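You operate a simulated robot arm through the tools that you are given. There is no shell and no other tool. Be economical: measure what you need, move in short steps, check, and stop when the job is done.

The job below is to be done with a simulated robot arm. You get a single attempt, and the scene is never put back.

## Task
Paste the white label square on top of the brown carton.
Fine: load the paste brush at the tin, coat the middle of the top, put the brush back, then lay the label on the paste. Set down upright: paste brush. A coat counts when it lies all over at full strength: go over it till it gets no stronger.

It is judged by the outcome, as a careful person would: the job done as asked, and still so three seconds after it is handed in. It fails if anything else is knocked over, pushed out of place, dropped, spilled or broken.

## Robot
A 6-joint arm with a two-finger parallel gripper, fixed in place. Base frame: the origin is at the foot of the arm, x ahead of it, y to its left, z up. Units: cm, rad, N and s.
With the tool pointing down near the work surface it reaches from about 36 to 82 cm from the base axis. Its first joint turns from -2.897 to 2.897 rad. Payload 3.91 kg.
The TCP is the grasp point between the finger pads, 3 cm short of the fingertips. In the tool frame z runs along the fingers and y along their closing line. The gripper opens to 11 cm. The fingers are 2 cm wide and 1 cm thick; the gripper's body (4.8 by 11.2 cm) begins 5.5 cm behind the TCP.
Orientation is that of the tool frame in the base frame, as a unit quaternion [x, y, z, w]. With the fingers straight down and closing along the base's y, the tool's x points along the base's -x, its y along +y and its z along -z.

## Interface
- The arm moves only by the tool send_rows. Its arguments are lists of equal length, an entry for each row: "translation": the shift along the tool's x, y, z in units of 50 mm (1.0 is 50 mm), a list of three; "turn": the turn, a rotation vector about the tool's x, y, z in units of 5 degrees (1.0 is 5 degrees), a list of three; "fingers": the closure in counts, from 0 (fully open) to 255 (shut). In form: {"translation": [[x, y, z], ...], "turn": [[rx, ry, rz], ...], "fingers": [fingers, ...]}. A call has 1 to 12 rows; each row shifts and turns the commanded pose from where the row before left it, along the tool's axes as they then stand. A call with a number of a shift or a turn outside -1 to 1 is refused whole. A row lasts 0.2 s, in which the tool goes at most 5 cm and 0.15 rad; a call with a longer step from one row to the next is refused whole, and so is a gripper value outside its range. Where a pose cannot be reached the arm comes as near as it can. A force on the tool above 40 N (or 10 N above the force at the start of the call, whichever is more), or a blocked arm, ends the call early, and 0.2 s more pass. Each finger travels about 4.5 cm/s and halts on what it meets, pressing with about 45 N; the grip force reading is that of the motor and also rises with nothing between the fingers. The clock runs only during rows and for 0.2 s after the last one: add rows that do not move to give the fingers time. The reply holds the time, the measured pose of the TCP, the force on the tool along the base axes, the opening and the grip force, in the units named above and with some noise, with the torque about the TCP (base axes, N m) and any sound that the robot's microphone picked up, and new pictures: "views" is both (left out), scene, wrist or none.
- Cameras (640 x 400 px; columns grow to the right, rows downward): "scene" is fixed at [4.6, 51.19, 156.18]; the picture's right is [0.19, -0.98, 0.00], its down [-0.85, -0.16, -0.50] and it looks along [0.49, 0.09, -0.86] (base axes); focal length 310 px, centre (320, 200). "wrist" rides on the gripper at [7.7, 0.7, -11.4] in the tool frame; the picture's right is [-0.09, 1.00, 0.00], its down [-0.80, -0.07, -0.59] and it looks along [-0.59, -0.05, 0.80] (tool axes); focal length 270 px, centre (320, 200). There is no depth. A picture from a camera that has moved, and an enlarged one, comes with that camera's place and axes in the base frame and with its lens. The place of the scene camera against the robot may be out by one fixed shift of up to 1.8 cm in any direction.
- raise_lower(by): slides the trunk up (or, below 0, down) by that many cm; the arm rides with it, the base frame stays. It gives what a move gives, with no picture.
- zoom(camera, box): a new picture of the part [left, top, right, bottom] of that camera's present view, enlarged. No time passes.
- close_job(): hands the job in; it is judged then, once.

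Work in short steps. Places have to be worked out from the pictures, the camera data and where the tool is seen: move nearer, look again, correct. Check each grasp and each placing, and mend what went wrong. You have 120 turns and 200 pictures in all, those below and enlarged ones among them. Open the gripper and draw the arm clear of the work before you hand the job in, unless the task says otherwise; then end with one line.

The tools are called after ">>>" by a JSON object that holds its "fn" and its "kwargs". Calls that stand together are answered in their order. send_rows: Moves the arm, as the interface text tells. Its arguments: {"type":"object","properties":{"translation":{"type":"array","items":{"type":"array","items":{"type":"number"}}},"turn":{"type":"array","items":{"type":"array","items":{"type":"number"}}},"fingers":{"type":"array","items":{"type":"number"}},"views":{"type":"string","enum":["both","scene","wrist","none"]}},"required":["translation","turn","fingers"]} The other tools are called the same way: raise_lower (by) slides the trunk up or down; zoom (camera, box) takes an enlarged picture of a part of a camera's view; close_job () hands the job in.

At the start:

```text
t: 0.0
tool_pos: [36.2, 37.08, 125.14]
tcp_rot: [0.0, 1.0, -0.001, 0.0]
contact_force: [0.4, -1.0, -1.0]
torque: [0.0, 0.03, -0.04]
gripper_width: 11.01
gripper_force: 0.1
trunk travel left (down, up): [-57.5, 3.5]
```

scene: 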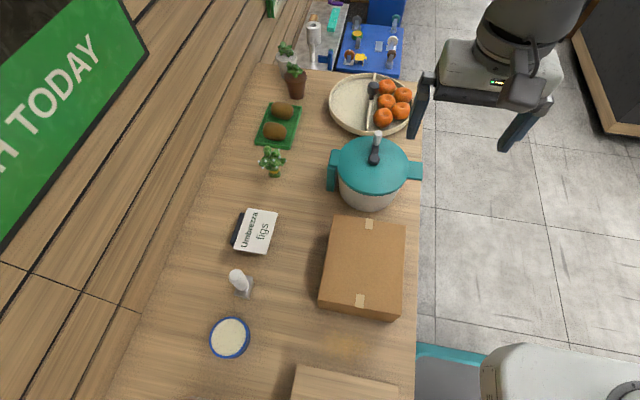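
wrist: 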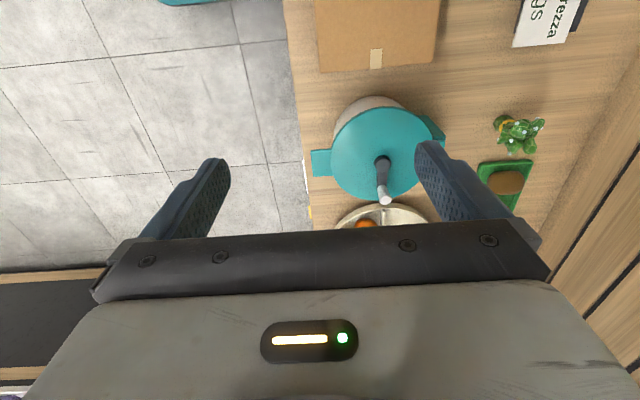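

I'll zoom in on the scene to identify the label, brush and tin.

>>> {"fn": "zoom", "kwargs": {"camera": "scene", "box": [180, 190, 340, 290]}}

>>> {"fn": "zoom", "kwargs": {"camera": "scene", "box": [180, 260, 420, 400]}}

>>> {"fn": "zoom", "kwargs": {"camera": "scene", "box": [240, 0, 440, 125]}}

```text
4.00 times, centred on (260, 240) of scene
camera zoom: at [4.6, 51.19, 156.18], right [0.19, -0.98, 0.0], down [-0.85, -0.16, -0.5], along [0.49, 0.09, -0.86], focal length 1240 px, centre (560, 40)
```

zoom: 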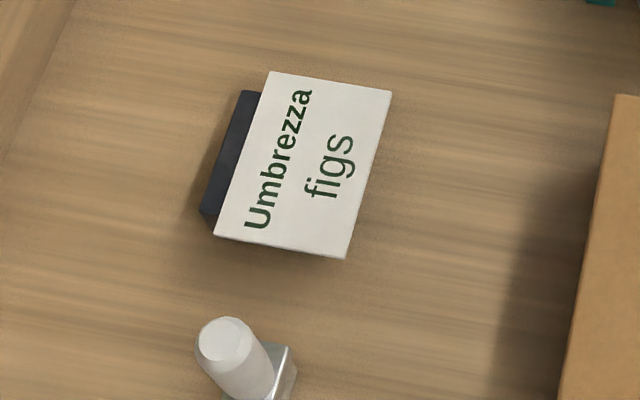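

```text
2.67 times, centred on (300, 330) of scene
camera zoom: at [4.6, 51.19, 156.18], right [0.19, -0.98, 0.0], down [-0.85, -0.16, -0.5], along [0.49, 0.09, -0.86], focal length 827 px, centre (373, -147)
```

zoom: 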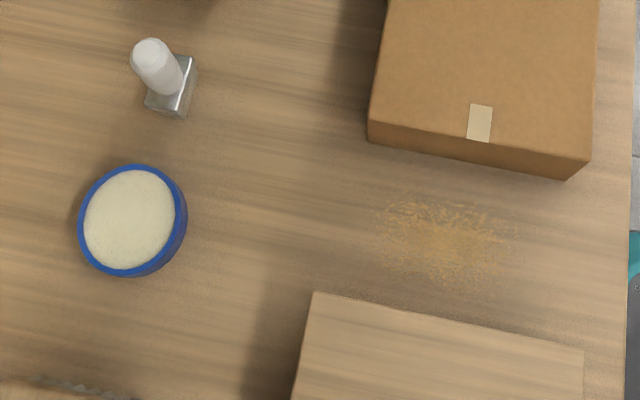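

```text
3.20 times, centred on (340, 62) of scene
camera zoom: at [4.6, 51.19, 156.18], right [0.19, -0.98, 0.0], down [-0.85, -0.16, -0.5], along [0.49, 0.09, -0.86], focal length 992 px, centre (256, 640)
```

zoom: 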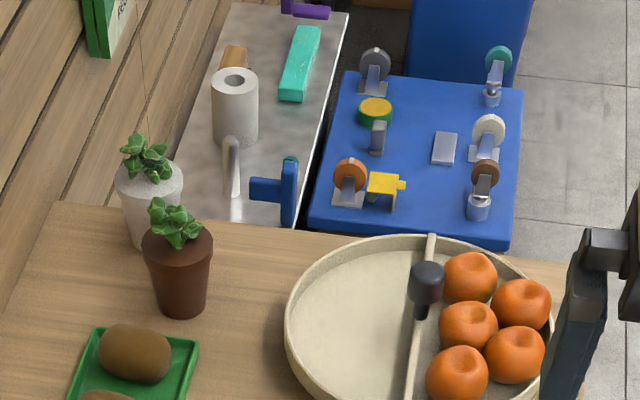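

Label is a white card lying on a dark block at roughly (31,71), the brush stands at roughly (19,72), the tin at (8,70), and the carton top is about z 95 around (26,46). I move up high to (24,55), then yaw so the wrist camera looks toward +y.

>>> {"fn": "send_rows", "kwargs": {"translation": [[0.5, 0.72, 0], [0.5, 0.72, 0], [0.5, 0.72, 0], [0.5, 0.72, 0], [0.4, 0.72, 0]], "turn": [[0, 0, 0], [0, 0, 0], [0, 0, 0], [0, 0, 0], [0, 0, 0]], "fingers": [0, 0, 0, 0, 0], "views": "none"}}

>>> {"fn": "send_rows", "kwargs": {"translation": [[0, 0, 0], [0, 0, 0], [0, 0, 0], [0, 0, 0], [0, 0, 0], [0, 0, 0], [0, 0, 0], [0, 0, 0], [0, 0, 0], [0, 0, 0], [0, 0, 0], [0, 0, 0]], "turn": [[0, 0, -1], [0, 0, -1], [0, 0, -1], [0, 0, -1], [0, 0, -1], [0, 0, -1], [0, 0, -1], [0, 0, -1], [0, 0, -1], [0, 0, -1], [0, 0, -1], [0, 0, -1]], "fingers": [0, 0, 0, 0, 0, 0, 0, 0, 0, 0, 0, 0], "views": "wrist"}}

```text
t: 1.2
tool_pos: [24.04, 55.29, 124.86]
tcp_rot: [-0.001, 1.0, 0.0, 0.0]
contact_force: [-0.2, 0.2, -0.1]
torque: [-0.04, -0.01, -0.03]
gripper_width: 10.98
gripper_force: 0.1
trunk travel left (down, up): [-57.5, 3.5]
```

```text
t: 3.8
tool_pos: [24.19, 55.15, 125.13]
tcp_rot: [-0.5, 0.866, 0.0, 0.0]
contact_force: [0.4, 0.4, -0.5]
torque: [-0.02, -0.03, -0.01]
gripper_width: 11.01
gripper_force: 0.1
trunk travel left (down, up): [-57.5, 3.5]
camera wrist: at [19.61, 48.8, 136.59], right [-0.82, 0.57, 0.0], down [0.46, 0.66, 0.59], along [0.34, 0.49, -0.8], focal length 270 px, centre (320, 200)
```

wrist: 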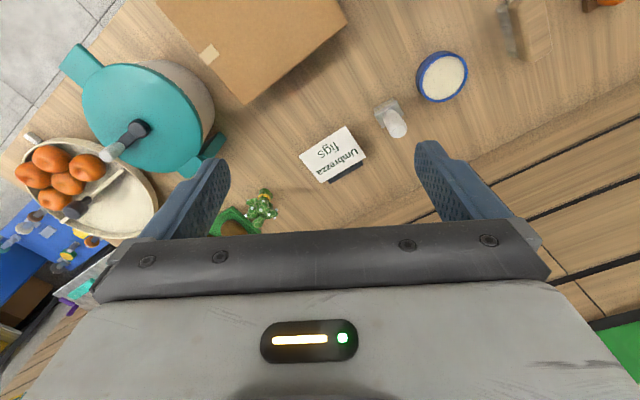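

Good view of everything. I lower the trunk 15 cm (staying above the carton) and look again to triangulate with the wrist camera.

>>> {"fn": "raise_lower", "kwargs": {"by": -15}}

>>> {"fn": "send_rows", "kwargs": {"translation": [[0, 0, 0]], "turn": [[0, 0, -0.5]], "fingers": [0], "views": "both"}}

```text
t: 5.5
tool_pos: [24.11, 55.17, 110.16]
tcp_rot: [-0.5, 0.866, 0.0, 0.0]
contact_force: [0.8, 0.0, 0.0]
torque: [0.01, 0.0, 0.01]
gripper_width: 11.02
gripper_force: 0.2
trunk travel left (down, up): [-42.5, 18.5]
```

```text
t: 6.0
tool_pos: [24.12, 55.13, 110.13]
tcp_rot: [-0.518, 0.855, 0.0, 0.001]
contact_force: [-0.8, -0.1, -0.3]
torque: [0.0, 0.0, 0.01]
gripper_width: 11.03
gripper_force: 0.0
trunk travel left (down, up): [-42.5, 18.5]
camera wrist: at [19.89, 48.62, 121.61], right [-0.84, 0.54, 0.0], down [0.43, 0.68, 0.59], along [0.32, 0.5, -0.8], focal length 270 px, centre (320, 200)
```

scene: 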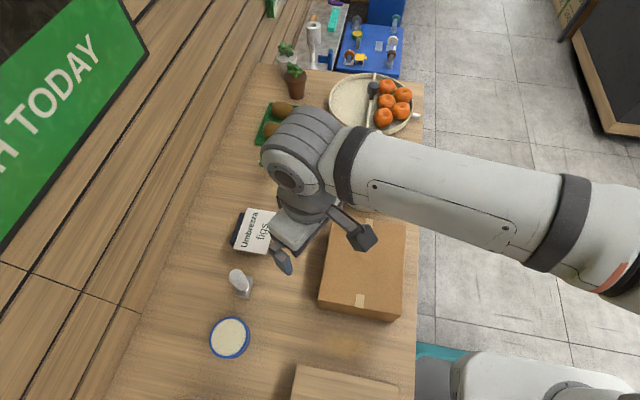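
wrist: 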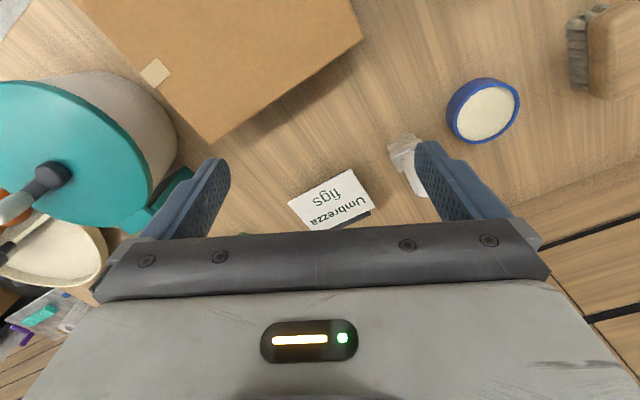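

Estimates: tin top (8.7,69.1,88), label (31.8,70.1,88.5), carton top z≈93.6, brush top ≈(18.8,68.2,99). I move sideways toward the brush, yaw to face +y, and look closely.

>>> {"fn": "send_rows", "kwargs": {"translation": [[-0.1, 0.63, 0], [-0.1, 0.63, 0], [0, 0, 0], [0, 0, 0], [0, 0, 0], [0, 0, 0], [0, 0, 0], [0, 0, 0]], "turn": [[0, 0, 0], [0, 0, 0], [0, 0, -1], [0, 0, -1], [0, 0, -1], [0, 0, -1], [0, 0, -1], [0, 0, -0.5]], "fingers": [0, 0, 0, 0, 0, 0, 0, 0], "views": "wrist"}}

```text
t: 7.8
tool_pos: [18.9, 59.03, 110.18]
tcp_rot: [0.708, -0.706, 0.0, 0.0]
contact_force: [-0.8, 0.8, 0.4]
torque: [-0.01, -0.05, 0.01]
gripper_width: 11.01
gripper_force: 0.0
trunk travel left (down, up): [-42.5, 18.5]
camera wrist: at [18.24, 51.21, 121.59], right [-1.0, 0.09, 0.0], down [0.07, 0.8, 0.59], along [0.05, 0.59, -0.8], focal length 270 px, centre (320, 200)
```

wrist: 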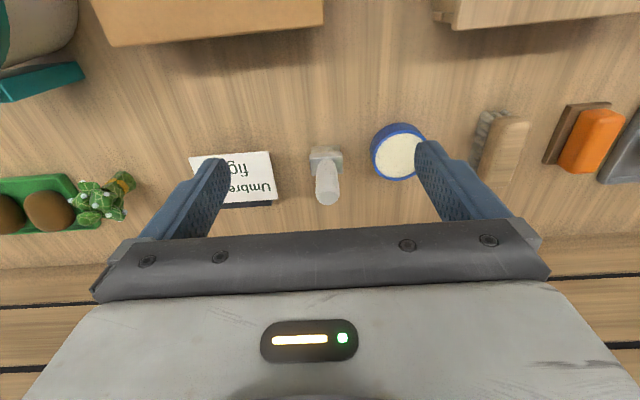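

>>> {"fn": "zoom", "kwargs": {"camera": "wrist", "box": [270, 120, 390, 220]}}

>>> {"fn": "zoom", "kwargs": {"camera": "wrist", "box": [440, 70, 640, 195]}}

```text
4.00 times, centred on (330, 170) of wrist
camera zoom: at [18.24, 51.21, 121.59], right [-1.0, 0.09, 0.0], down [0.07, 0.8, 0.59], along [0.05, 0.59, -0.8], focal length 1081 px, centre (280, 320)
```

zoom: 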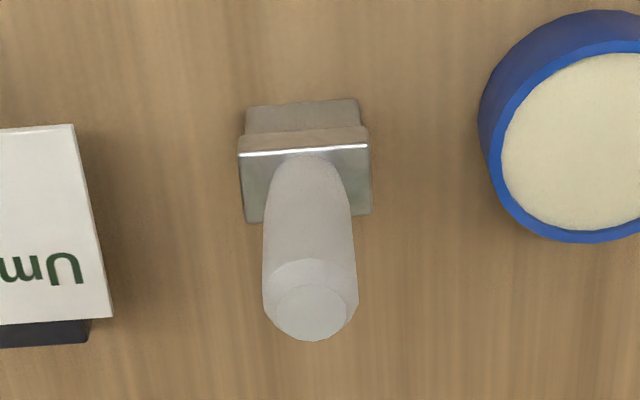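

```text
3.20 times, centred on (540, 132) of wrist
camera zoom: at [18.24, 51.21, 121.59], right [-1.0, 0.09, 0.0], down [0.07, 0.8, 0.59], along [0.05, 0.59, -0.8], focal length 865 px, centre (-384, 416)
```

zoom: 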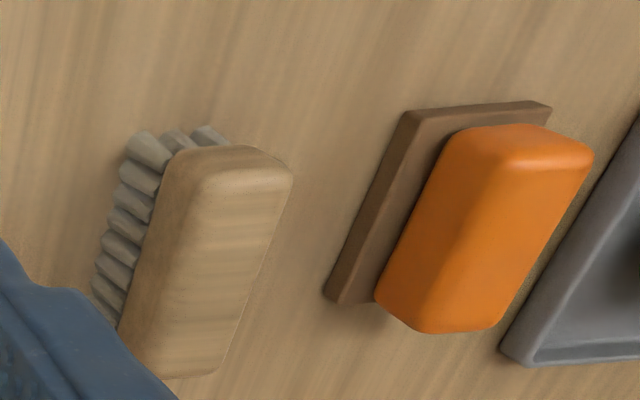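

The white-handled item is an upright paste brush: square head, handle about 2.4 cm thick, z≈89.5–97, centred at about (18.8,69.2). I move over it with a part-closed gripper and check alignment.

>>> {"fn": "send_rows", "kwargs": {"translation": [[-0.68, 0, 0], [-0.68, 0, 0], [-0.68, 0, 0], [0, 0, 0.7], [0, 0, 0.7]], "turn": [[0, 0, 0], [0, 0, 0], [0, 0, 0], [0, 0, 0], [0, 0, 0]], "fingers": [110, 110, 110, 110, 110], "views": "both"}}

```text
t: 8.9
tool_pos: [19.0, 69.17, 102.96]
tcp_rot: [-0.707, 0.707, 0.001, 0.0]
contact_force: [0.5, -0.1, 0.5]
torque: [0.01, 0.0, 0.02]
gripper_width: 6.27
gripper_force: 0.0
trunk travel left (down, up): [-42.5, 18.5]
camera wrist: at [18.27, 61.62, 114.46], right [-1.0, 0.09, 0.0], down [0.07, 0.8, 0.59], along [0.05, 0.59, -0.8], focal length 270 px, centre (320, 200)
```

scene: 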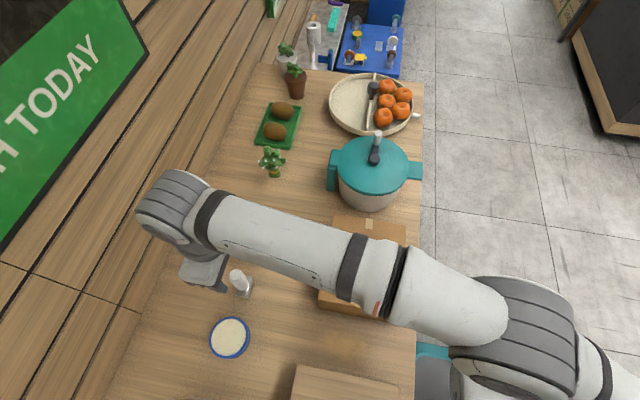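
wrist: 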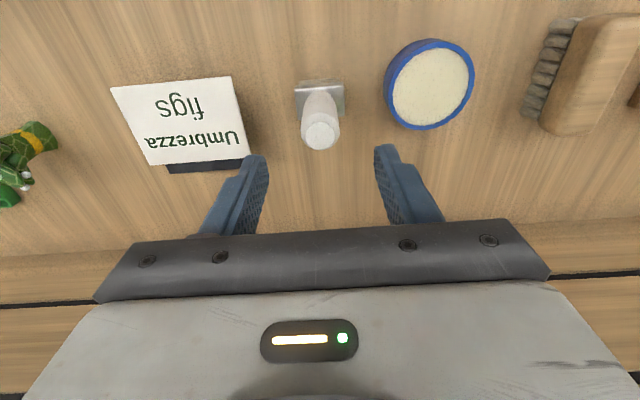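

Brush top refines to (18.83,68.3,98). I adjust and descend so the TCP sits around z 95 on the handle, then close.

>>> {"fn": "send_rows", "kwargs": {"translation": [[0.18, 0.03, 0], [0, 0, 0.5], [0, 0, 0.5], [0, 0, 0.5]], "turn": [[0, 0, 0], [0, 0, 0], [0, 0, 0], [0, 0, 0]], "fingers": [110, 110, 110, 110], "views": "wrist"}}

```text
t: 9.9
tool_pos: [18.75, 68.29, 95.53]
tcp_rot: [0.707, -0.707, 0.001, 0.0]
contact_force: [0.0, 0.1, -0.1]
torque: [0.0, 0.0, -0.01]
gripper_width: 6.23
gripper_force: 0.1
trunk travel left (down, up): [-42.5, 18.5]
camera wrist: at [18.08, 60.63, 106.96], right [-1.0, 0.09, 0.0], down [0.07, 0.8, 0.59], along [0.05, 0.59, -0.8], focal length 270 px, centre (320, 200)
```

wrist: 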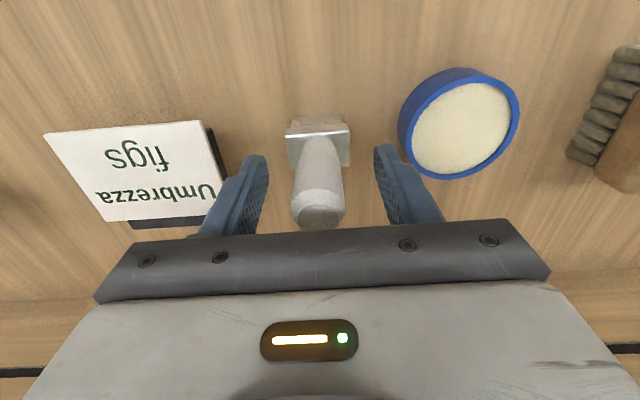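

The handle is centred between the fingers; I nudge +0.4 cm in y, lower 0.5 cm, and close.

>>> {"fn": "send_rows", "kwargs": {"translation": [[-0.08, 0, 0.1], [0, 0, 0], [0, 0, 0], [0, 0, 0], [0, 0, 0]], "turn": [[0, 0, 0], [0, 0, 0], [0, 0, 0], [0, 0, 0], [0, 0, 0]], "fingers": [110, 255, 255, 255, 255], "views": "wrist"}}

```text
t: 11.2
tool_pos: [18.84, 68.67, 95.09]
tcp_rot: [-0.707, 0.707, -0.001, 0.0]
contact_force: [0.4, 0.3, 1.4]
torque: [0.1, -0.04, -0.03]
gripper_width: 2.69
gripper_force: 44.7
trunk travel left (down, up): [-42.5, 18.5]
camera wrist: at [18.06, 60.98, 106.5], right [-1.0, 0.09, 0.0], down [0.07, 0.8, 0.59], along [0.05, 0.59, -0.8], focal length 270 px, centre (320, 200)
```

wrist: 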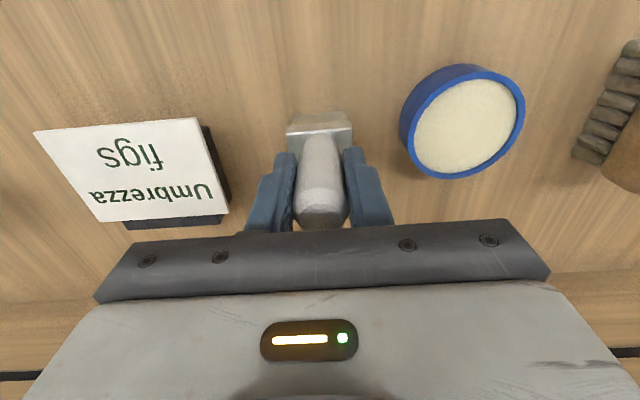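

Gripped (2.7 cm). Lift 7 cm and check.

>>> {"fn": "send_rows", "kwargs": {"translation": [[0, 0, -0.3], [0, 0, -0.5], [0, 0, -0.6]], "turn": [[0, 0, 0], [0, 0, 0], [0, 0, 0]], "fingers": [255, 255, 255], "views": "both"}}

```text
t: 11.9
tool_pos: [18.84, 68.54, 102.11]
tcp_rot: [-0.707, 0.708, 0.0, 0.0]
contact_force: [-0.3, 0.6, -0.7]
torque: [0.02, -0.02, 0.0]
gripper_width: 2.69
gripper_force: 44.6
trunk travel left (down, up): [-42.5, 18.5]
camera wrist: at [18.05, 60.92, 113.57], right [-1.0, 0.09, 0.0], down [0.07, 0.8, 0.59], along [0.05, 0.59, -0.8], focal length 270 px, centre (320, 200)
```

scene: 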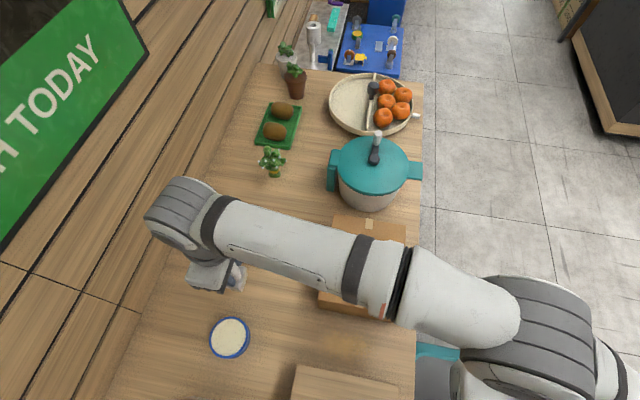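
wrist: 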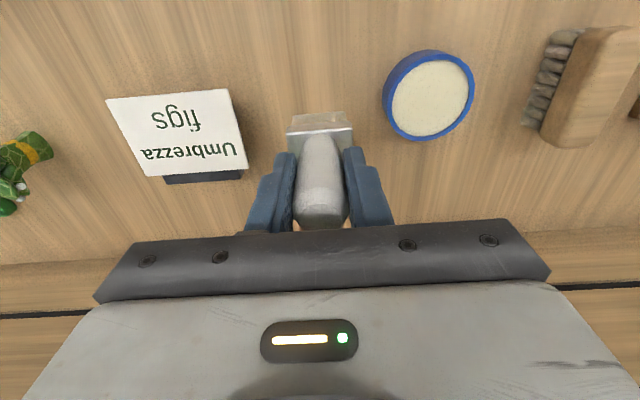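

Brush held upright. Move over the tin at (8.5,69.0) and start lowering.

>>> {"fn": "send_rows", "kwargs": {"translation": [[-0.03, 0.69, 0], [-0.03, 0.69, 0], [-0.03, 0.69, 0], [0, 0, 0], [0, 0, 0.4]], "turn": [[0, 0, 0], [0, 0, 0], [0, 0, 0], [0, 0, 0], [0, 0, 0]], "fingers": [255, 255, 255, 255, 255], "views": "both"}}

```text
t: 13.2
tool_pos: [8.53, 69.04, 100.06]
tcp_rot: [-0.706, 0.708, 0.0, 0.0]
contact_force: [0.4, 0.7, -1.7]
torque: [0.02, 0.02, -0.01]
gripper_width: 2.67
gripper_force: 45.1
trunk travel left (down, up): [-42.5, 18.5]
camera wrist: at [7.85, 61.37, 111.56], right [-1.0, 0.09, 0.0], down [0.07, 0.8, 0.59], along [0.05, 0.59, -0.8], focal length 270 px, centre (320, 200)
```

scene: 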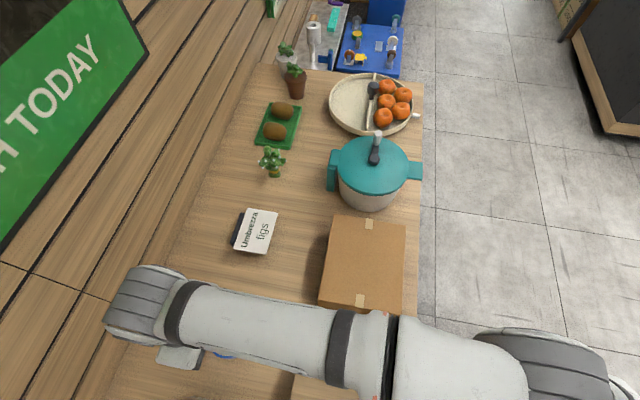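
wrist: 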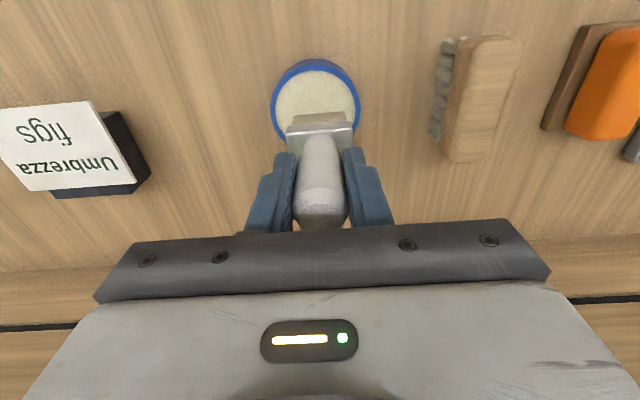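

Aligned over the paste; lower in small steps watching the force.

>>> {"fn": "send_rows", "kwargs": {"translation": [[0, 0, 0.1], [0, 0, 0.1], [0, 0, 0.1], [0, 0, 0.1]], "turn": [[0, 0, 0], [0, 0, 0], [0, 0, 0], [0, 0, 0]], "fingers": [255, 255, 255, 255], "views": "wrist"}}

```text
t: 14.2
tool_pos: [8.66, 69.03, 98.13]
tcp_rot: [0.708, -0.707, 0.0, -0.001]
contact_force: [0.7, 0.3, -0.9]
torque: [0.0, 0.01, 0.05]
gripper_width: 2.69
gripper_force: 45.0
trunk travel left (down, up): [-42.5, 18.5]
camera wrist: at [7.81, 61.41, 109.54], right [-1.0, 0.09, 0.0], down [0.07, 0.8, 0.59], along [0.05, 0.59, -0.8], focal length 270 px, centre (320, 200)
```

wrist: 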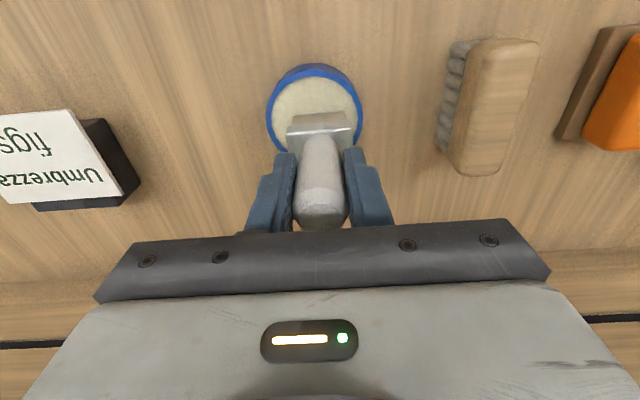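

No contact yet; continue down.

>>> {"fn": "send_rows", "kwargs": {"translation": [[0, 0, 0.08], [0, 0, 0.08], [0, 0, 0.08]], "turn": [[0, 0, 0], [0, 0, 0], [0, 0, 0]], "fingers": [255, 255, 255], "views": "wrist"}}

```text
t: 15.1
tool_pos: [8.45, 69.12, 97.73]
tcp_rot: [-0.707, 0.707, 0.005, 0.006]
contact_force: [0.8, -0.8, 13.4]
torque: [-0.25, 0.11, -0.02]
gripper_width: 2.68
gripper_force: 45.5
trunk travel left (down, up): [-42.5, 18.5]
stopped in row 3: the force on the tool passed its limit at 42 N (the readings are from after the stop); the commanded pose is now the measured one
camera wrist: at [7.76, 61.28, 109.12], right [-1.0, 0.09, 0.0], down [0.07, 0.79, 0.61], along [0.05, 0.61, -0.79], focal length 270 px, centre (320, 200)
```

wrist: 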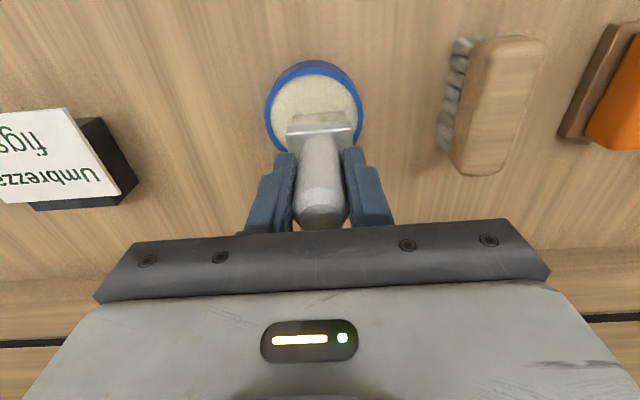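

Contact at TCP z 97.7 (about 2.6 cm above table level), likely on the paste. Lift a bit and inspect the bristles and paste.

>>> {"fn": "send_rows", "kwargs": {"translation": [[0, 0, -0.3], [0, 0, -0.6], [0, 0, 0]], "turn": [[0, 0, 0], [0, 0, 0], [0, 0, 0]], "fingers": [255, 255, 255], "views": "none"}}

>>> {"fn": "zoom", "kwargs": {"camera": "wrist", "box": [240, 50, 400, 150]}}

```text
t: 15.9
tool_pos: [8.62, 69.2, 102.09]
tcp_rot: [0.707, -0.707, -0.004, -0.005]
contact_force: [0.3, 0.5, -0.9]
torque: [0.0, -0.01, -0.01]
gripper_width: 2.7
gripper_force: 45.3
trunk travel left (down, up): [-42.5, 18.5]
```

```text
4.00 times, centred on (320, 100) of wrist
camera zoom: at [7.8, 61.41, 113.37], right [-1.0, 0.09, 0.0], down [0.07, 0.79, 0.6], along [0.05, 0.6, -0.8], focal length 1081 px, centre (320, 600)
```

zoom: 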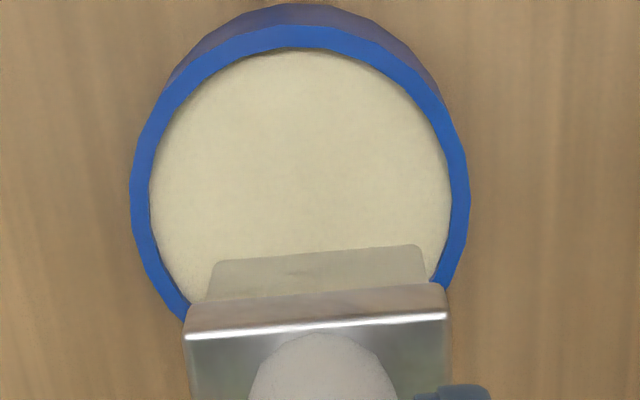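

Brush is well centred and bristles fit inside the tin. I'll level the tool (about 1° tilt) and dip again gently with a dwell to be sure it's loaded.

>>> {"fn": "send_rows", "kwargs": {"translation": [[0, 0, 0.3], [0, 0, 0.3], [0, 0, 0.26], [0, 0, 0.02], [0, 0, 0.02]], "turn": [[0, 0.18, 0], [0, 0, 0], [0, 0, 0], [0, 0, 0], [0, 0, 0]], "fingers": [255, 255, 255, 255, 255], "views": "none"}}

```text
t: 17.1
tool_pos: [8.45, 69.24, 97.84]
tcp_rot: [-0.707, 0.707, 0.0, 0.001]
contact_force: [3.4, 2.6, 17.3]
torque: [0.25, -0.1, -0.07]
gripper_width: 2.65
gripper_force: 45.2
trunk travel left (down, up): [-42.5, 18.5]
```

Contact of 17 N on the paste, level tool. Dwell with a tiny sideways stroke, then lift and look.

>>> {"fn": "send_rows", "kwargs": {"translation": [[0, 0.04, 0], [0, -0.08, 0], [0, 0.04, 0], [0, 0, -0.4], [0, 0, -0.5], [0, 0, 0]], "turn": [[0, 0, 0], [0, 0, 0], [0, 0, 0], [0, 0, 0], [0, 0, 0], [0, 0, 0]], "fingers": [255, 255, 255, 255, 255, 255], "views": "none"}}

>>> {"fn": "zoom", "kwargs": {"camera": "wrist", "box": [240, 50, 400, 150]}}

>>> {"fn": "zoom", "kwargs": {"camera": "scene", "box": [180, 200, 420, 350]}}

```text
t: 18.5
tool_pos: [8.46, 69.32, 102.02]
tcp_rot: [-0.707, 0.707, -0.003, 0.0]
contact_force: [0.7, 0.3, -1.2]
torque: [-0.03, -0.02, 0.0]
gripper_width: 2.69
gripper_force: 44.8
trunk travel left (down, up): [-42.5, 18.5]
```

```text
4.00 times, centred on (320, 100) of wrist
camera zoom: at [7.68, 61.61, 113.48], right [-1.0, 0.09, 0.0], down [0.07, 0.8, 0.59], along [0.05, 0.59, -0.81], focal length 1081 px, centre (320, 600)
```

zoom: 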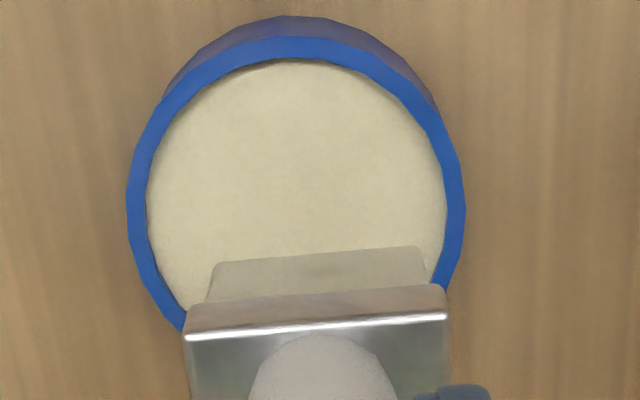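

```text
2.67 times, centred on (300, 275) of scene
camera zoom: at [4.6, 51.19, 156.18], right [0.19, -0.98, 0.0], down [-0.85, -0.16, -0.5], along [0.49, 0.09, -0.86], focal length 827 px, centre (373, 0)
```

zoom: 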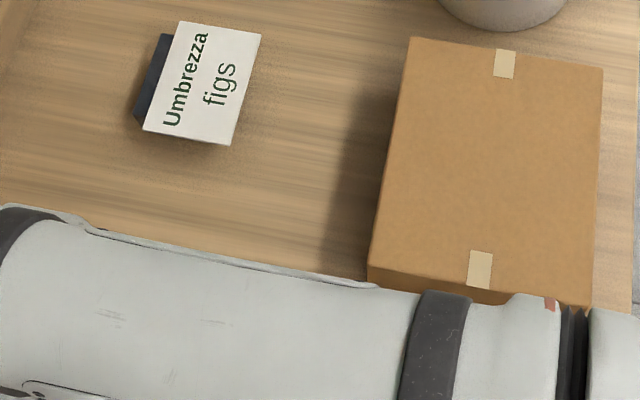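

Now carry the brush up and over to the carton's middle, estimated (28,44.5); carton top spans about x 18–38, y 36.5–52.6.

>>> {"fn": "send_rows", "kwargs": {"translation": [[0, 0, -0.7], [0, 0, -0.7], [0.62, -0.487, 0], [0.62, -0.487, 0], [0.62, -0.487, 0], [0.62, -0.487, 0], [0.62, -0.487, 0], [0.62, -0.487, 0], [0.62, -0.487, 0], [0.62, -0.487, 0], [0, 0, 0]], "turn": [[0, 0, 0], [0, 0, 0], [0, 0, 0], [0, 0, 0], [0, 0, 0], [0, 0, 0], [0, 0, 0], [0, 0, 0], [0, 0, 0], [0, 0, 0], [0, 0, 0]], "fingers": [255, 255, 255, 255, 255, 255, 255, 255, 255, 255, 255], "views": "both"}}

```text
t: 20.9
tool_pos: [28.0, 44.55, 109.25]
tcp_rot: [0.708, -0.707, 0.001, 0.0]
contact_force: [0.0, -0.2, -0.5]
torque: [0.01, 0.0, -0.04]
gripper_width: 2.66
gripper_force: 45.1
trunk travel left (down, up): [-42.5, 18.5]
camera wrist: at [27.27, 36.92, 120.68], right [-1.0, 0.09, 0.0], down [0.07, 0.8, 0.59], along [0.05, 0.59, -0.81], focal length 270 px, centre (320, 200)
```

scene: 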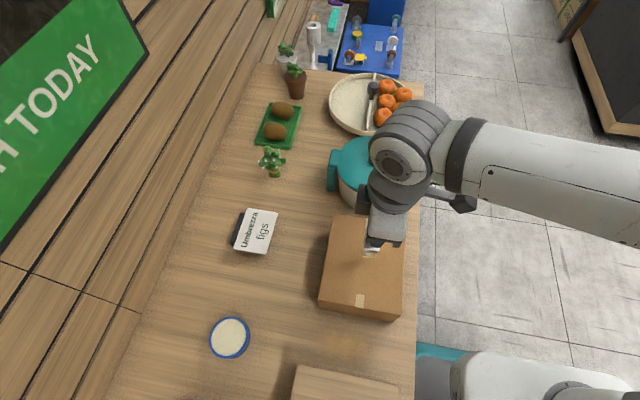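
wrist: 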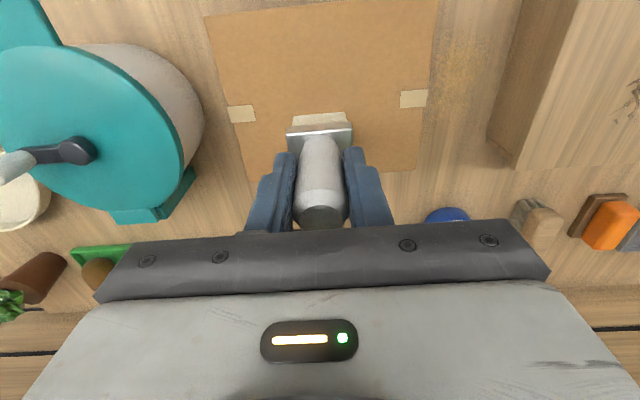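

Carton centre refined to (27.4,45.3). Shift there and lower gently toward expected contact at TCP z≈103.8.

>>> {"fn": "send_rows", "kwargs": {"translation": [[-0.14, 0.12, 0], [0, 0, 0.5], [0, 0, 0.4], [0, 0, 0.06], [0, 0, 0.06]], "turn": [[0, 0, 0], [0, 0, 0], [0, 0, 0], [0, 0, 0], [0, 0, 0]], "fingers": [255, 255, 255, 255, 255], "views": "wrist"}}

```text
t: 22.1
tool_pos: [27.28, 45.13, 104.11]
tcp_rot: [0.707, -0.707, 0.002, 0.001]
contact_force: [0.7, -0.3, -1.8]
torque: [-0.01, 0.04, -0.01]
gripper_width: 2.66
gripper_force: 45.2
trunk travel left (down, up): [-42.5, 18.5]
camera wrist: at [26.57, 37.54, 115.49], right [-1.0, 0.09, 0.0], down [0.07, 0.8, 0.59], along [0.05, 0.59, -0.81], focal length 270 px, centre (320, 200)
```

wrist: 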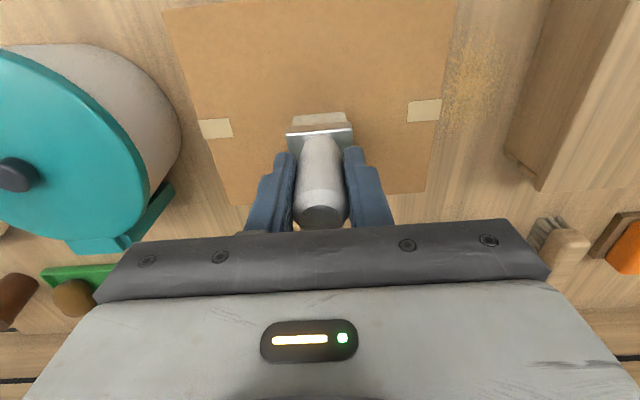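

Not touching yet; creep down in small increments.

>>> {"fn": "send_rows", "kwargs": {"translation": [[0, 0, 0.05], [0, 0, 0.05], [0, 0, 0.05]], "turn": [[0, 0, 0], [0, 0, 0], [0, 0, 0]], "fingers": [255, 255, 255], "views": "none"}}

```text
t: 22.9
tool_pos: [27.29, 45.12, 103.46]
tcp_rot: [-0.707, 0.707, -0.001, 0.001]
contact_force: [1.2, -1.6, 18.3]
torque: [-0.07, 0.2, 0.07]
gripper_width: 2.67
gripper_force: 44.9
trunk travel left (down, up): [-42.5, 18.5]
```

Contact at z≈103.45 with 18 N. Ease off slightly and make short strokes, then lift to see the deposit.

>>> {"fn": "send_rows", "kwargs": {"translation": [[0, 0, -0.016], [0, 0.15, 0], [0, 0.15, 0], [0, -0.15, 0], [0, -0.15, 0], [0, -0.15, 0], [0, -0.15, 0]], "turn": [[0, 0, 0], [0, 0, 0], [0, 0, 0], [0, 0, 0], [0, 0, 0], [0, 0, 0], [0, 0, 0]], "fingers": [255, 255, 255, 255, 255, 255, 255], "views": "wrist"}}

```text
t: 24.5
tool_pos: [28.56, 45.02, 103.44]
tcp_rot: [0.707, -0.707, 0.002, 0.0]
contact_force: [-14.8, 2.2, 30.2]
torque: [0.32, 1.15, 0.05]
gripper_width: 2.71
gripper_force: 44.9
trunk travel left (down, up): [-42.5, 18.5]
camera wrist: at [27.78, 37.3, 114.97], right [-1.0, 0.09, 0.0], down [0.07, 0.8, 0.59], along [0.05, 0.59, -0.81], focal length 270 px, centre (320, 200)
```

wrist: 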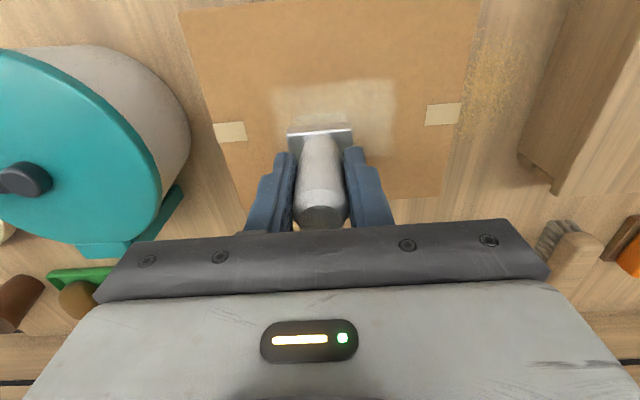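

A visible paste patch is going down without moving the carton. I ease the pressure and raster over a label-sized area.

>>> {"fn": "send_rows", "kwargs": {"translation": [[-0.25, 0, -0.02], [0, 0.19, 0], [0, 0.19, 0], [0, 0.19, 0], [0, 0.19, 0], [0.25, 0, 0], [0, -0.19, 0], [0, -0.19, 0], [0, -0.19, 0], [0, -0.19, 0], [0, -0.19, 0], [0.25, 0, 0]], "turn": [[0, 0, 0], [0, 0, 0], [0, 0, 0], [0, 0, 0], [0, 0, 0], [0, 0, 0], [0, 0, 0], [0, 0, 0], [0, 0, 0], [0, 0, 0], [0, 0, 0], [0, 0, 0]], "fingers": [255, 255, 255, 255, 255, 255, 255, 255, 255, 255, 255, 255], "views": "wrist"}}

```text
t: 27.1
tool_pos: [29.77, 43.77, 103.52]
tcp_rot: [-0.707, 0.707, -0.002, -0.001]
contact_force: [1.3, -0.4, 10.9]
torque: [0.06, -0.13, -0.04]
gripper_width: 2.71
gripper_force: 44.7
trunk travel left (down, up): [-42.5, 18.5]
camera wrist: at [29.18, 36.14, 114.99], right [-1.0, 0.09, 0.0], down [0.07, 0.8, 0.59], along [0.05, 0.59, -0.81], focal length 270 px, centre (320, 200)
```

wrist: 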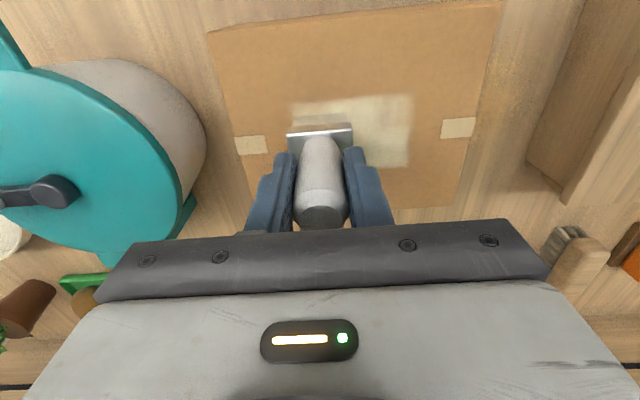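

>>> {"fn": "zoom", "kwargs": {"camera": "wrist", "box": [260, 70, 440, 182]}}

```text
3.56 times, centred on (350, 126) of wrist
camera zoom: at [29.18, 36.14, 114.99], right [-1.0, 0.09, 0.0], down [0.07, 0.8, 0.59], along [0.05, 0.59, -0.81], focal length 961 px, centre (213, 463)
```

zoom: 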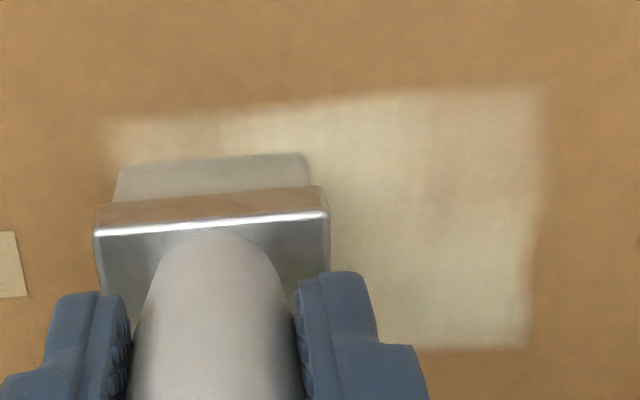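

The middle is strong; left and top edges are weaker. Continue rastering along the -y side.

>>> {"fn": "send_rows", "kwargs": {"translation": [[0.1, 0.19, 0], [0, 0.19, 0], [0, 0.19, 0], [0, 0.19, 0], [0, 0.19, 0], [0, 0.19, 0], [-0.25, 0, 0], [0, -0.24, 0], [0, -0.24, 0], [0, -0.24, 0], [0, -0.24, 0], [0, -0.24, 0]], "turn": [[0, 0, 0], [0, 0, 0], [0, 0, 0], [0, 0, 0], [0, 0, 0], [0, 0, 0], [0, 0, 0], [0, 0, 0], [0, 0, 0], [0, 0, 0], [0, 0, 0], [0, 0, 0]], "fingers": [255, 255, 255, 255, 255, 255, 255, 255, 255, 255, 255, 255], "views": "none"}}

>>> {"fn": "send_rows", "kwargs": {"translation": [[-0.25, 0, 0], [-0.2, 0, 0], [0, 0.24, 0], [0, 0.24, 0], [0, 0.24, 0], [0, 0.24, 0], [0, 0.24, 0], [0.2, 0, 0], [0.2, 0, 0], [0.2, 0, 0], [0, 0, 0]], "turn": [[0, 0, 0], [0, 0, 0], [0, 0, 0], [0, 0, 0], [0, 0, 0], [0, 0, 0], [0, 0, 0], [0, 0, 0], [0, 0, 0], [0, 0, 0], [0, 0, 0]], "fingers": [255, 255, 255, 255, 255, 255, 255, 255, 255, 255, 255], "views": "wrist"}}

```text
t: 29.7
tool_pos: [30.04, 44.61, 103.51]
tcp_rot: [-0.707, 0.707, -0.002, -0.002]
contact_force: [-4.7, -0.6, 8.2]
torque: [0.05, 0.29, 0.02]
gripper_width: 2.69
gripper_force: 45.4
trunk travel left (down, up): [-42.5, 18.5]
```

```text
t: 32.1
tool_pos: [24.1, 43.82, 103.51]
tcp_rot: [0.707, -0.707, 0.002, 0.001]
contact_force: [-0.6, 0.7, -0.5]
torque: [0.02, -0.04, -0.03]
gripper_width: 2.68
gripper_force: 44.9
trunk travel left (down, up): [-42.5, 18.5]
camera wrist: at [23.4, 36.22, 115.04], right [-1.0, 0.09, 0.0], down [0.07, 0.8, 0.59], along [0.05, 0.59, -0.81], focal length 270 px, centre (320, 200)
```

wrist: 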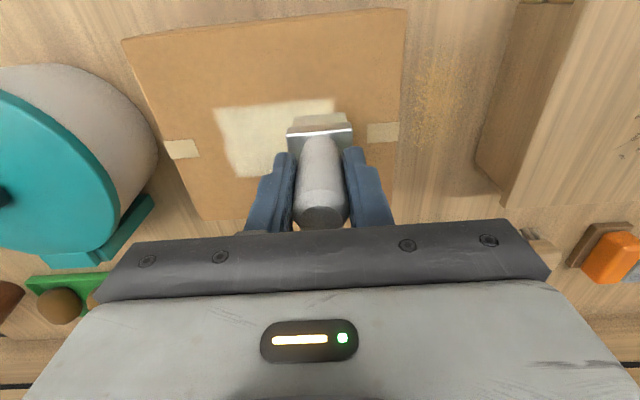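

Contact is lost at this end. Lift and step back in +y to view the whole coat.

>>> {"fn": "send_rows", "kwargs": {"translation": [[0, 0, -0.5], [0, 0, -0.5], [-0.8, -0.3, 0], [-0.8, -0.3, 0], [0, 0, 0]], "turn": [[0, 0, 0], [0, 0, 0], [0, 0, 0], [0, 0, 0], [0, 0, 0]], "fingers": [255, 255, 255, 255, 255], "views": "none"}}

>>> {"fn": "zoom", "kwargs": {"camera": "wrist", "box": [180, 0, 460, 175]}}

```text
t: 33.3
tool_pos: [27.26, 51.95, 108.66]
tcp_rot: [-0.707, 0.707, -0.002, -0.001]
contact_force: [-0.4, 0.5, -0.8]
torque: [0.03, 0.0, 0.0]
gripper_width: 2.69
gripper_force: 45.2
trunk travel left (down, up): [-42.5, 18.5]
```

```text
2.29 times, centred on (320, 88) of wrist
camera zoom: at [26.5, 44.32, 120.21], right [-1.0, 0.09, 0.0], down [0.07, 0.8, 0.59], along [0.05, 0.59, -0.81], focal length 618 px, centre (320, 457)
```

zoom: 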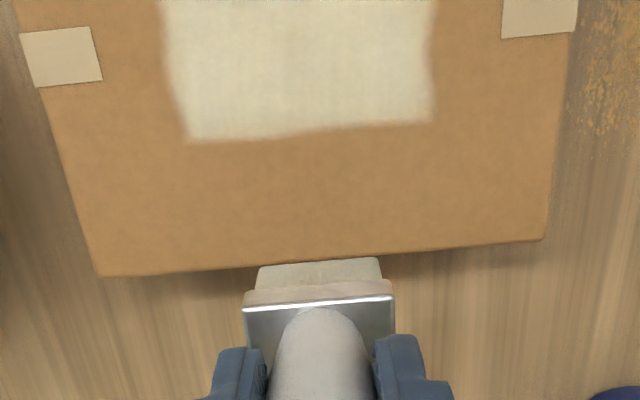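

>>> {"fn": "send_rows", "kwargs": {"translation": [[0, 0, -0.9], [0, 0, -0.9], [0, 0, 0]], "turn": [[0, 0, 0], [0, 0, 0], [0, 0, 0]], "fingers": [255, 255, 255], "views": "scene"}}

>>> {"fn": "zoom", "kwargs": {"camera": "wrist", "box": [220, 0, 420, 125]}}

```text
t: 34.1
tool_pos: [27.16, 52.03, 117.52]
tcp_rot: [-0.707, 0.707, -0.002, -0.002]
contact_force: [-0.1, 1.1, -1.6]
torque: [0.02, -0.02, -0.02]
gripper_width: 2.7
gripper_force: 44.9
trunk travel left (down, up): [-42.5, 18.5]
```

scene: 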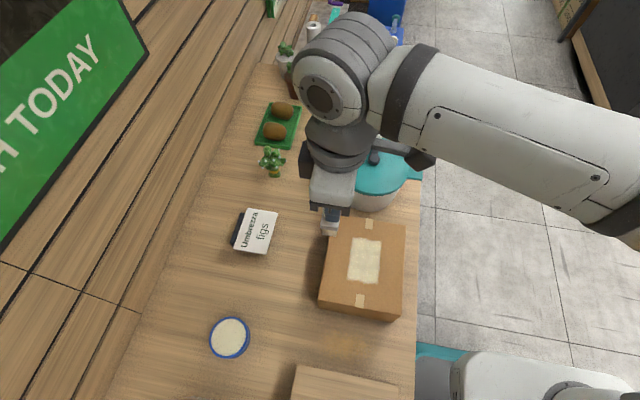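

```text
3.20 times, centred on (320, 62) of wrist
camera zoom: at [26.44, 44.4, 128.99], right [-1.0, 0.09, 0.0], down [0.07, 0.8, 0.59], along [0.05, 0.59, -0.81], focal length 865 px, centre (320, 640)
```

zoom: 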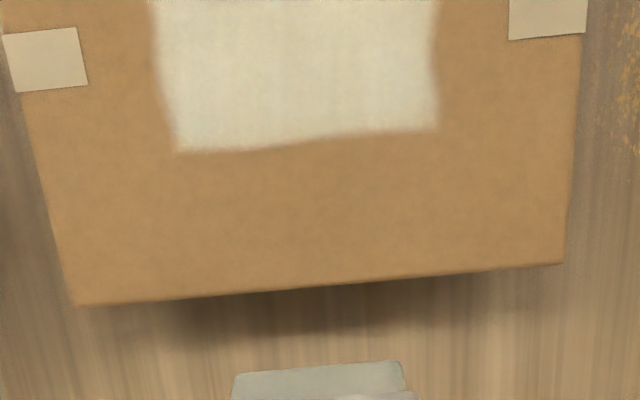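

>>> {"fn": "zoom", "kwargs": {"camera": "scene", "box": [316, 210, 412, 320]}}

```text
3.64 times, centred on (364, 265) of scene
camera zoom: at [4.6, 51.19, 156.18], right [0.19, -0.98, 0.0], down [-0.85, -0.16, -0.5], along [0.49, 0.09, -0.86], focal length 1128 px, centre (160, -36)
```

zoom: 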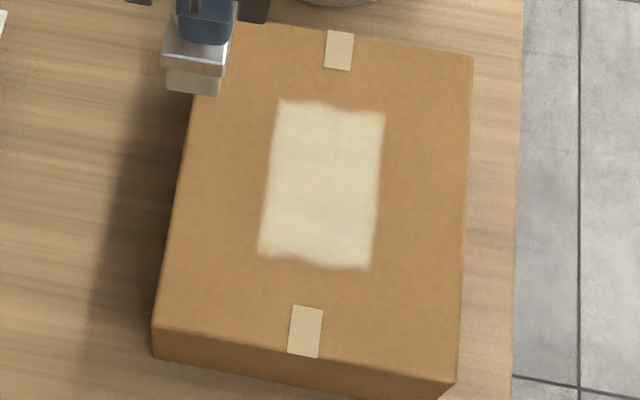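

Coat looks even, about 9.6 × 7 cm. I'll go over it again, slightly widening toward the label footprint (perimeter then middle), with slightly firmer contact.

>>> {"fn": "send_rows", "kwargs": {"translation": [[0.89, 0.34, 0], [0.89, 0.34, 0], [0, 0, 0.9], [0, 0, 0.9], [0, 0, 0.9], [0, 0, 0.06], [0, 0, 0.04]], "turn": [[0, 0, 0], [0, 0, 0], [0, 0, 0], [0, 0, 0], [0, 0, 0], [0, 0, 0], [0, 0, 0]], "fingers": [255, 255, 255, 255, 255, 255, 255], "views": "none"}}

```text
t: 35.7
tool_pos: [23.75, 42.77, 103.64]
tcp_rot: [0.707, -0.707, 0.003, 0.001]
contact_force: [0.5, -0.4, -1.4]
torque: [0.01, 0.0, -0.03]
gripper_width: 2.7
gripper_force: 45.0
trunk travel left (down, up): [-42.5, 18.5]
```

>>> {"fn": "send_rows", "kwargs": {"translation": [[-0.07, 0, 0.02], [0, 0, 0.02], [0, 0, 0.015]], "turn": [[0, 0, 0], [0, 0, 0], [0, 0, 0]], "fingers": [255, 255, 255], "views": "none"}}

```text
t: 36.5
tool_pos: [23.75, 43.17, 103.44]
tcp_rot: [-0.707, 0.708, -0.001, 0.001]
contact_force: [3.8, -6.0, 23.6]
torque: [-0.51, -0.03, 0.05]
gripper_width: 2.67
gripper_force: 45.1
trunk travel left (down, up): [-42.5, 18.5]
```

>>> {"fn": "send_rows", "kwargs": {"translation": [[0, 0, -0.008], [0, -0.235, 0], [0, -0.235, 0], [0, -0.235, 0], [0, -0.235, 0], [0, -0.235, 0], [0, -0.235, 0], [-0.21, 0, 0], [-0.21, 0, 0], [-0.21, 0, 0], [-0.2, 0, 0]], "turn": [[0, 0, 0], [0, 0, 0], [0, 0, 0], [0, 0, 0], [0, 0, 0], [0, 0, 0], [0, 0, 0], [0, 0, 0], [0, 0, 0], [0, 0, 0], [0, 0, 0]], "fingers": [255, 255, 255, 255, 255, 255, 255, 255, 255, 255, 255], "views": "none"}}

>>> {"fn": "send_rows", "kwargs": {"translation": [[0, 0.235, 0], [0, 0.235, 0], [0, 0.235, 0], [0, 0.235, 0], [0, 0.235, 0], [0, 0.235, 0], [0.21, 0, 0], [0.21, 0, 0], [0.21, 0, 0], [0.2, 0, 0]], "turn": [[0, 0, 0], [0, 0, 0], [0, 0, 0], [0, 0, 0], [0, 0, 0], [0, 0, 0], [0, 0, 0], [0, 0, 0], [0, 0, 0], [0, 0, 0]], "fingers": [255, 255, 255, 255, 255, 255, 255, 255, 255, 255], "views": "wrist"}}

```text
t: 37.4
tool_pos: [26.41, 43.3, 103.39]
tcp_rot: [-0.707, 0.707, 0.0, 0.001]
contact_force: [-3.0, -1.7, 16.0]
torque: [-0.13, 0.09, 0.0]
gripper_width: 2.7
gripper_force: 44.9
trunk travel left (down, up): [-42.5, 18.5]
stopped in row 4: the force on the tool passed its limit at 41 N (the readings are from after the stop); the commanded pose is now the measured one
```

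```text
t: 39.6
tool_pos: [19.45, 39.35, 103.53]
tcp_rot: [-0.707, 0.707, 0.001, 0.002]
contact_force: [0.5, 11.8, 29.1]
torque: [0.93, 0.05, 0.01]
gripper_width: 2.69
gripper_force: 44.8
trunk travel left (down, up): [-42.5, 18.5]
camera wrist: at [18.77, 31.67, 114.86], right [-1.0, 0.09, 0.0], down [0.07, 0.8, 0.6], along [0.05, 0.59, -0.8], focal length 270 px, centre (320, 200)
```

wrist: 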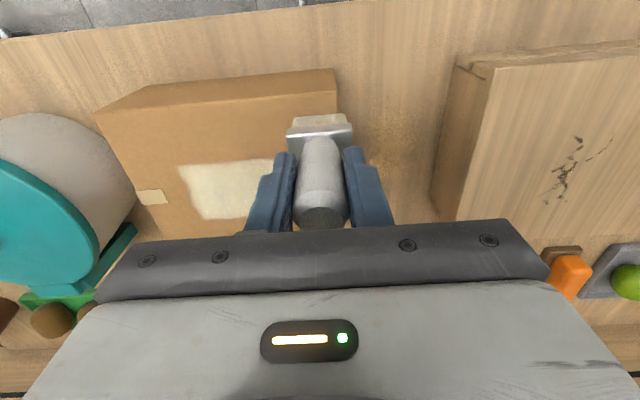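

The first call stopped early, so the second stroke ran off towards the carton's corner. That was my mistake: I shouldn't have batched them. I lift straight up and inspect.

>>> {"fn": "send_rows", "kwargs": {"translation": [[0, 0, -0.3], [0, 0, -0.7], [0, 0, -0.9], [-0.8, -0.5, 0], [-0.8, -0.5, 0], [-0.8, -0.5, 0], [0, 0, 0]], "turn": [[0, 0, 0], [0, 0, 0], [0, 0, 0], [0, 0, 0], [0, 0, 0], [0, 0, 0], [0, 0, 0]], "fingers": [255, 255, 255, 255, 255, 255, 255], "views": "none"}}

>>> {"fn": "zoom", "kwargs": {"camera": "scene", "box": [316, 210, 412, 320]}}

```text
t: 41.2
tool_pos: [26.8, 51.51, 112.75]
tcp_rot: [-0.707, 0.707, 0.0, -0.001]
contact_force: [-0.7, 0.5, -1.0]
torque: [-0.01, 0.03, 0.02]
gripper_width: 2.66
gripper_force: 44.5
trunk travel left (down, up): [-42.5, 18.5]
```

```text
3.64 times, centred on (364, 265) of scene
camera zoom: at [4.6, 51.19, 156.18], right [0.19, -0.98, 0.0], down [-0.85, -0.16, -0.5], along [0.49, 0.09, -0.86], focal length 1128 px, centre (160, -36)
```

zoom: 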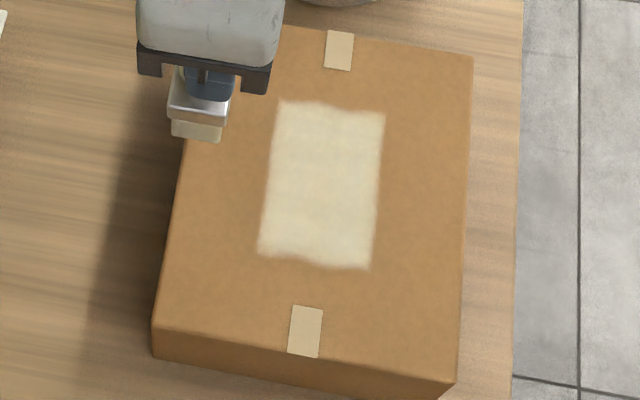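

Carton unmoved and no smear: paste stays only in a fixed middle patch. Check uniformity closely.

>>> {"fn": "zoom", "kwargs": {"camera": "scene", "box": [350, 232, 380, 256]}}

>>> {"fn": "zoom", "kwargs": {"camera": "scene", "box": [346, 252, 386, 292]}}

```text
16.00 times, centred on (365, 244) of scene
camera zoom: at [4.6, 51.19, 156.18], right [0.19, -0.98, 0.0], down [-0.85, -0.16, -0.5], along [0.49, 0.09, -0.86], focal length 4962 px, centre (-400, -504)
```

zoom: 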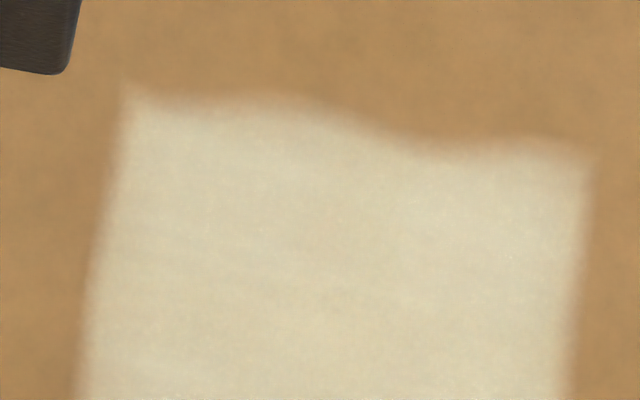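

```text
10.00 times, centred on (366, 272) of scene
camera zoom: at [4.6, 51.19, 156.18], right [0.19, -0.98, 0.0], down [-0.85, -0.16, -0.5], along [0.49, 0.09, -0.86], focal length 3101 px, centre (-140, -520)
```

zoom: 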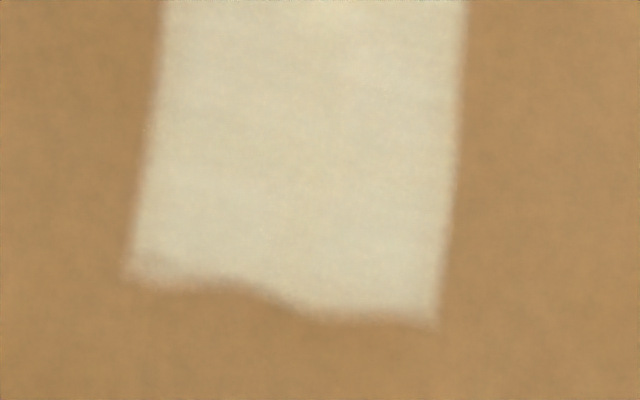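

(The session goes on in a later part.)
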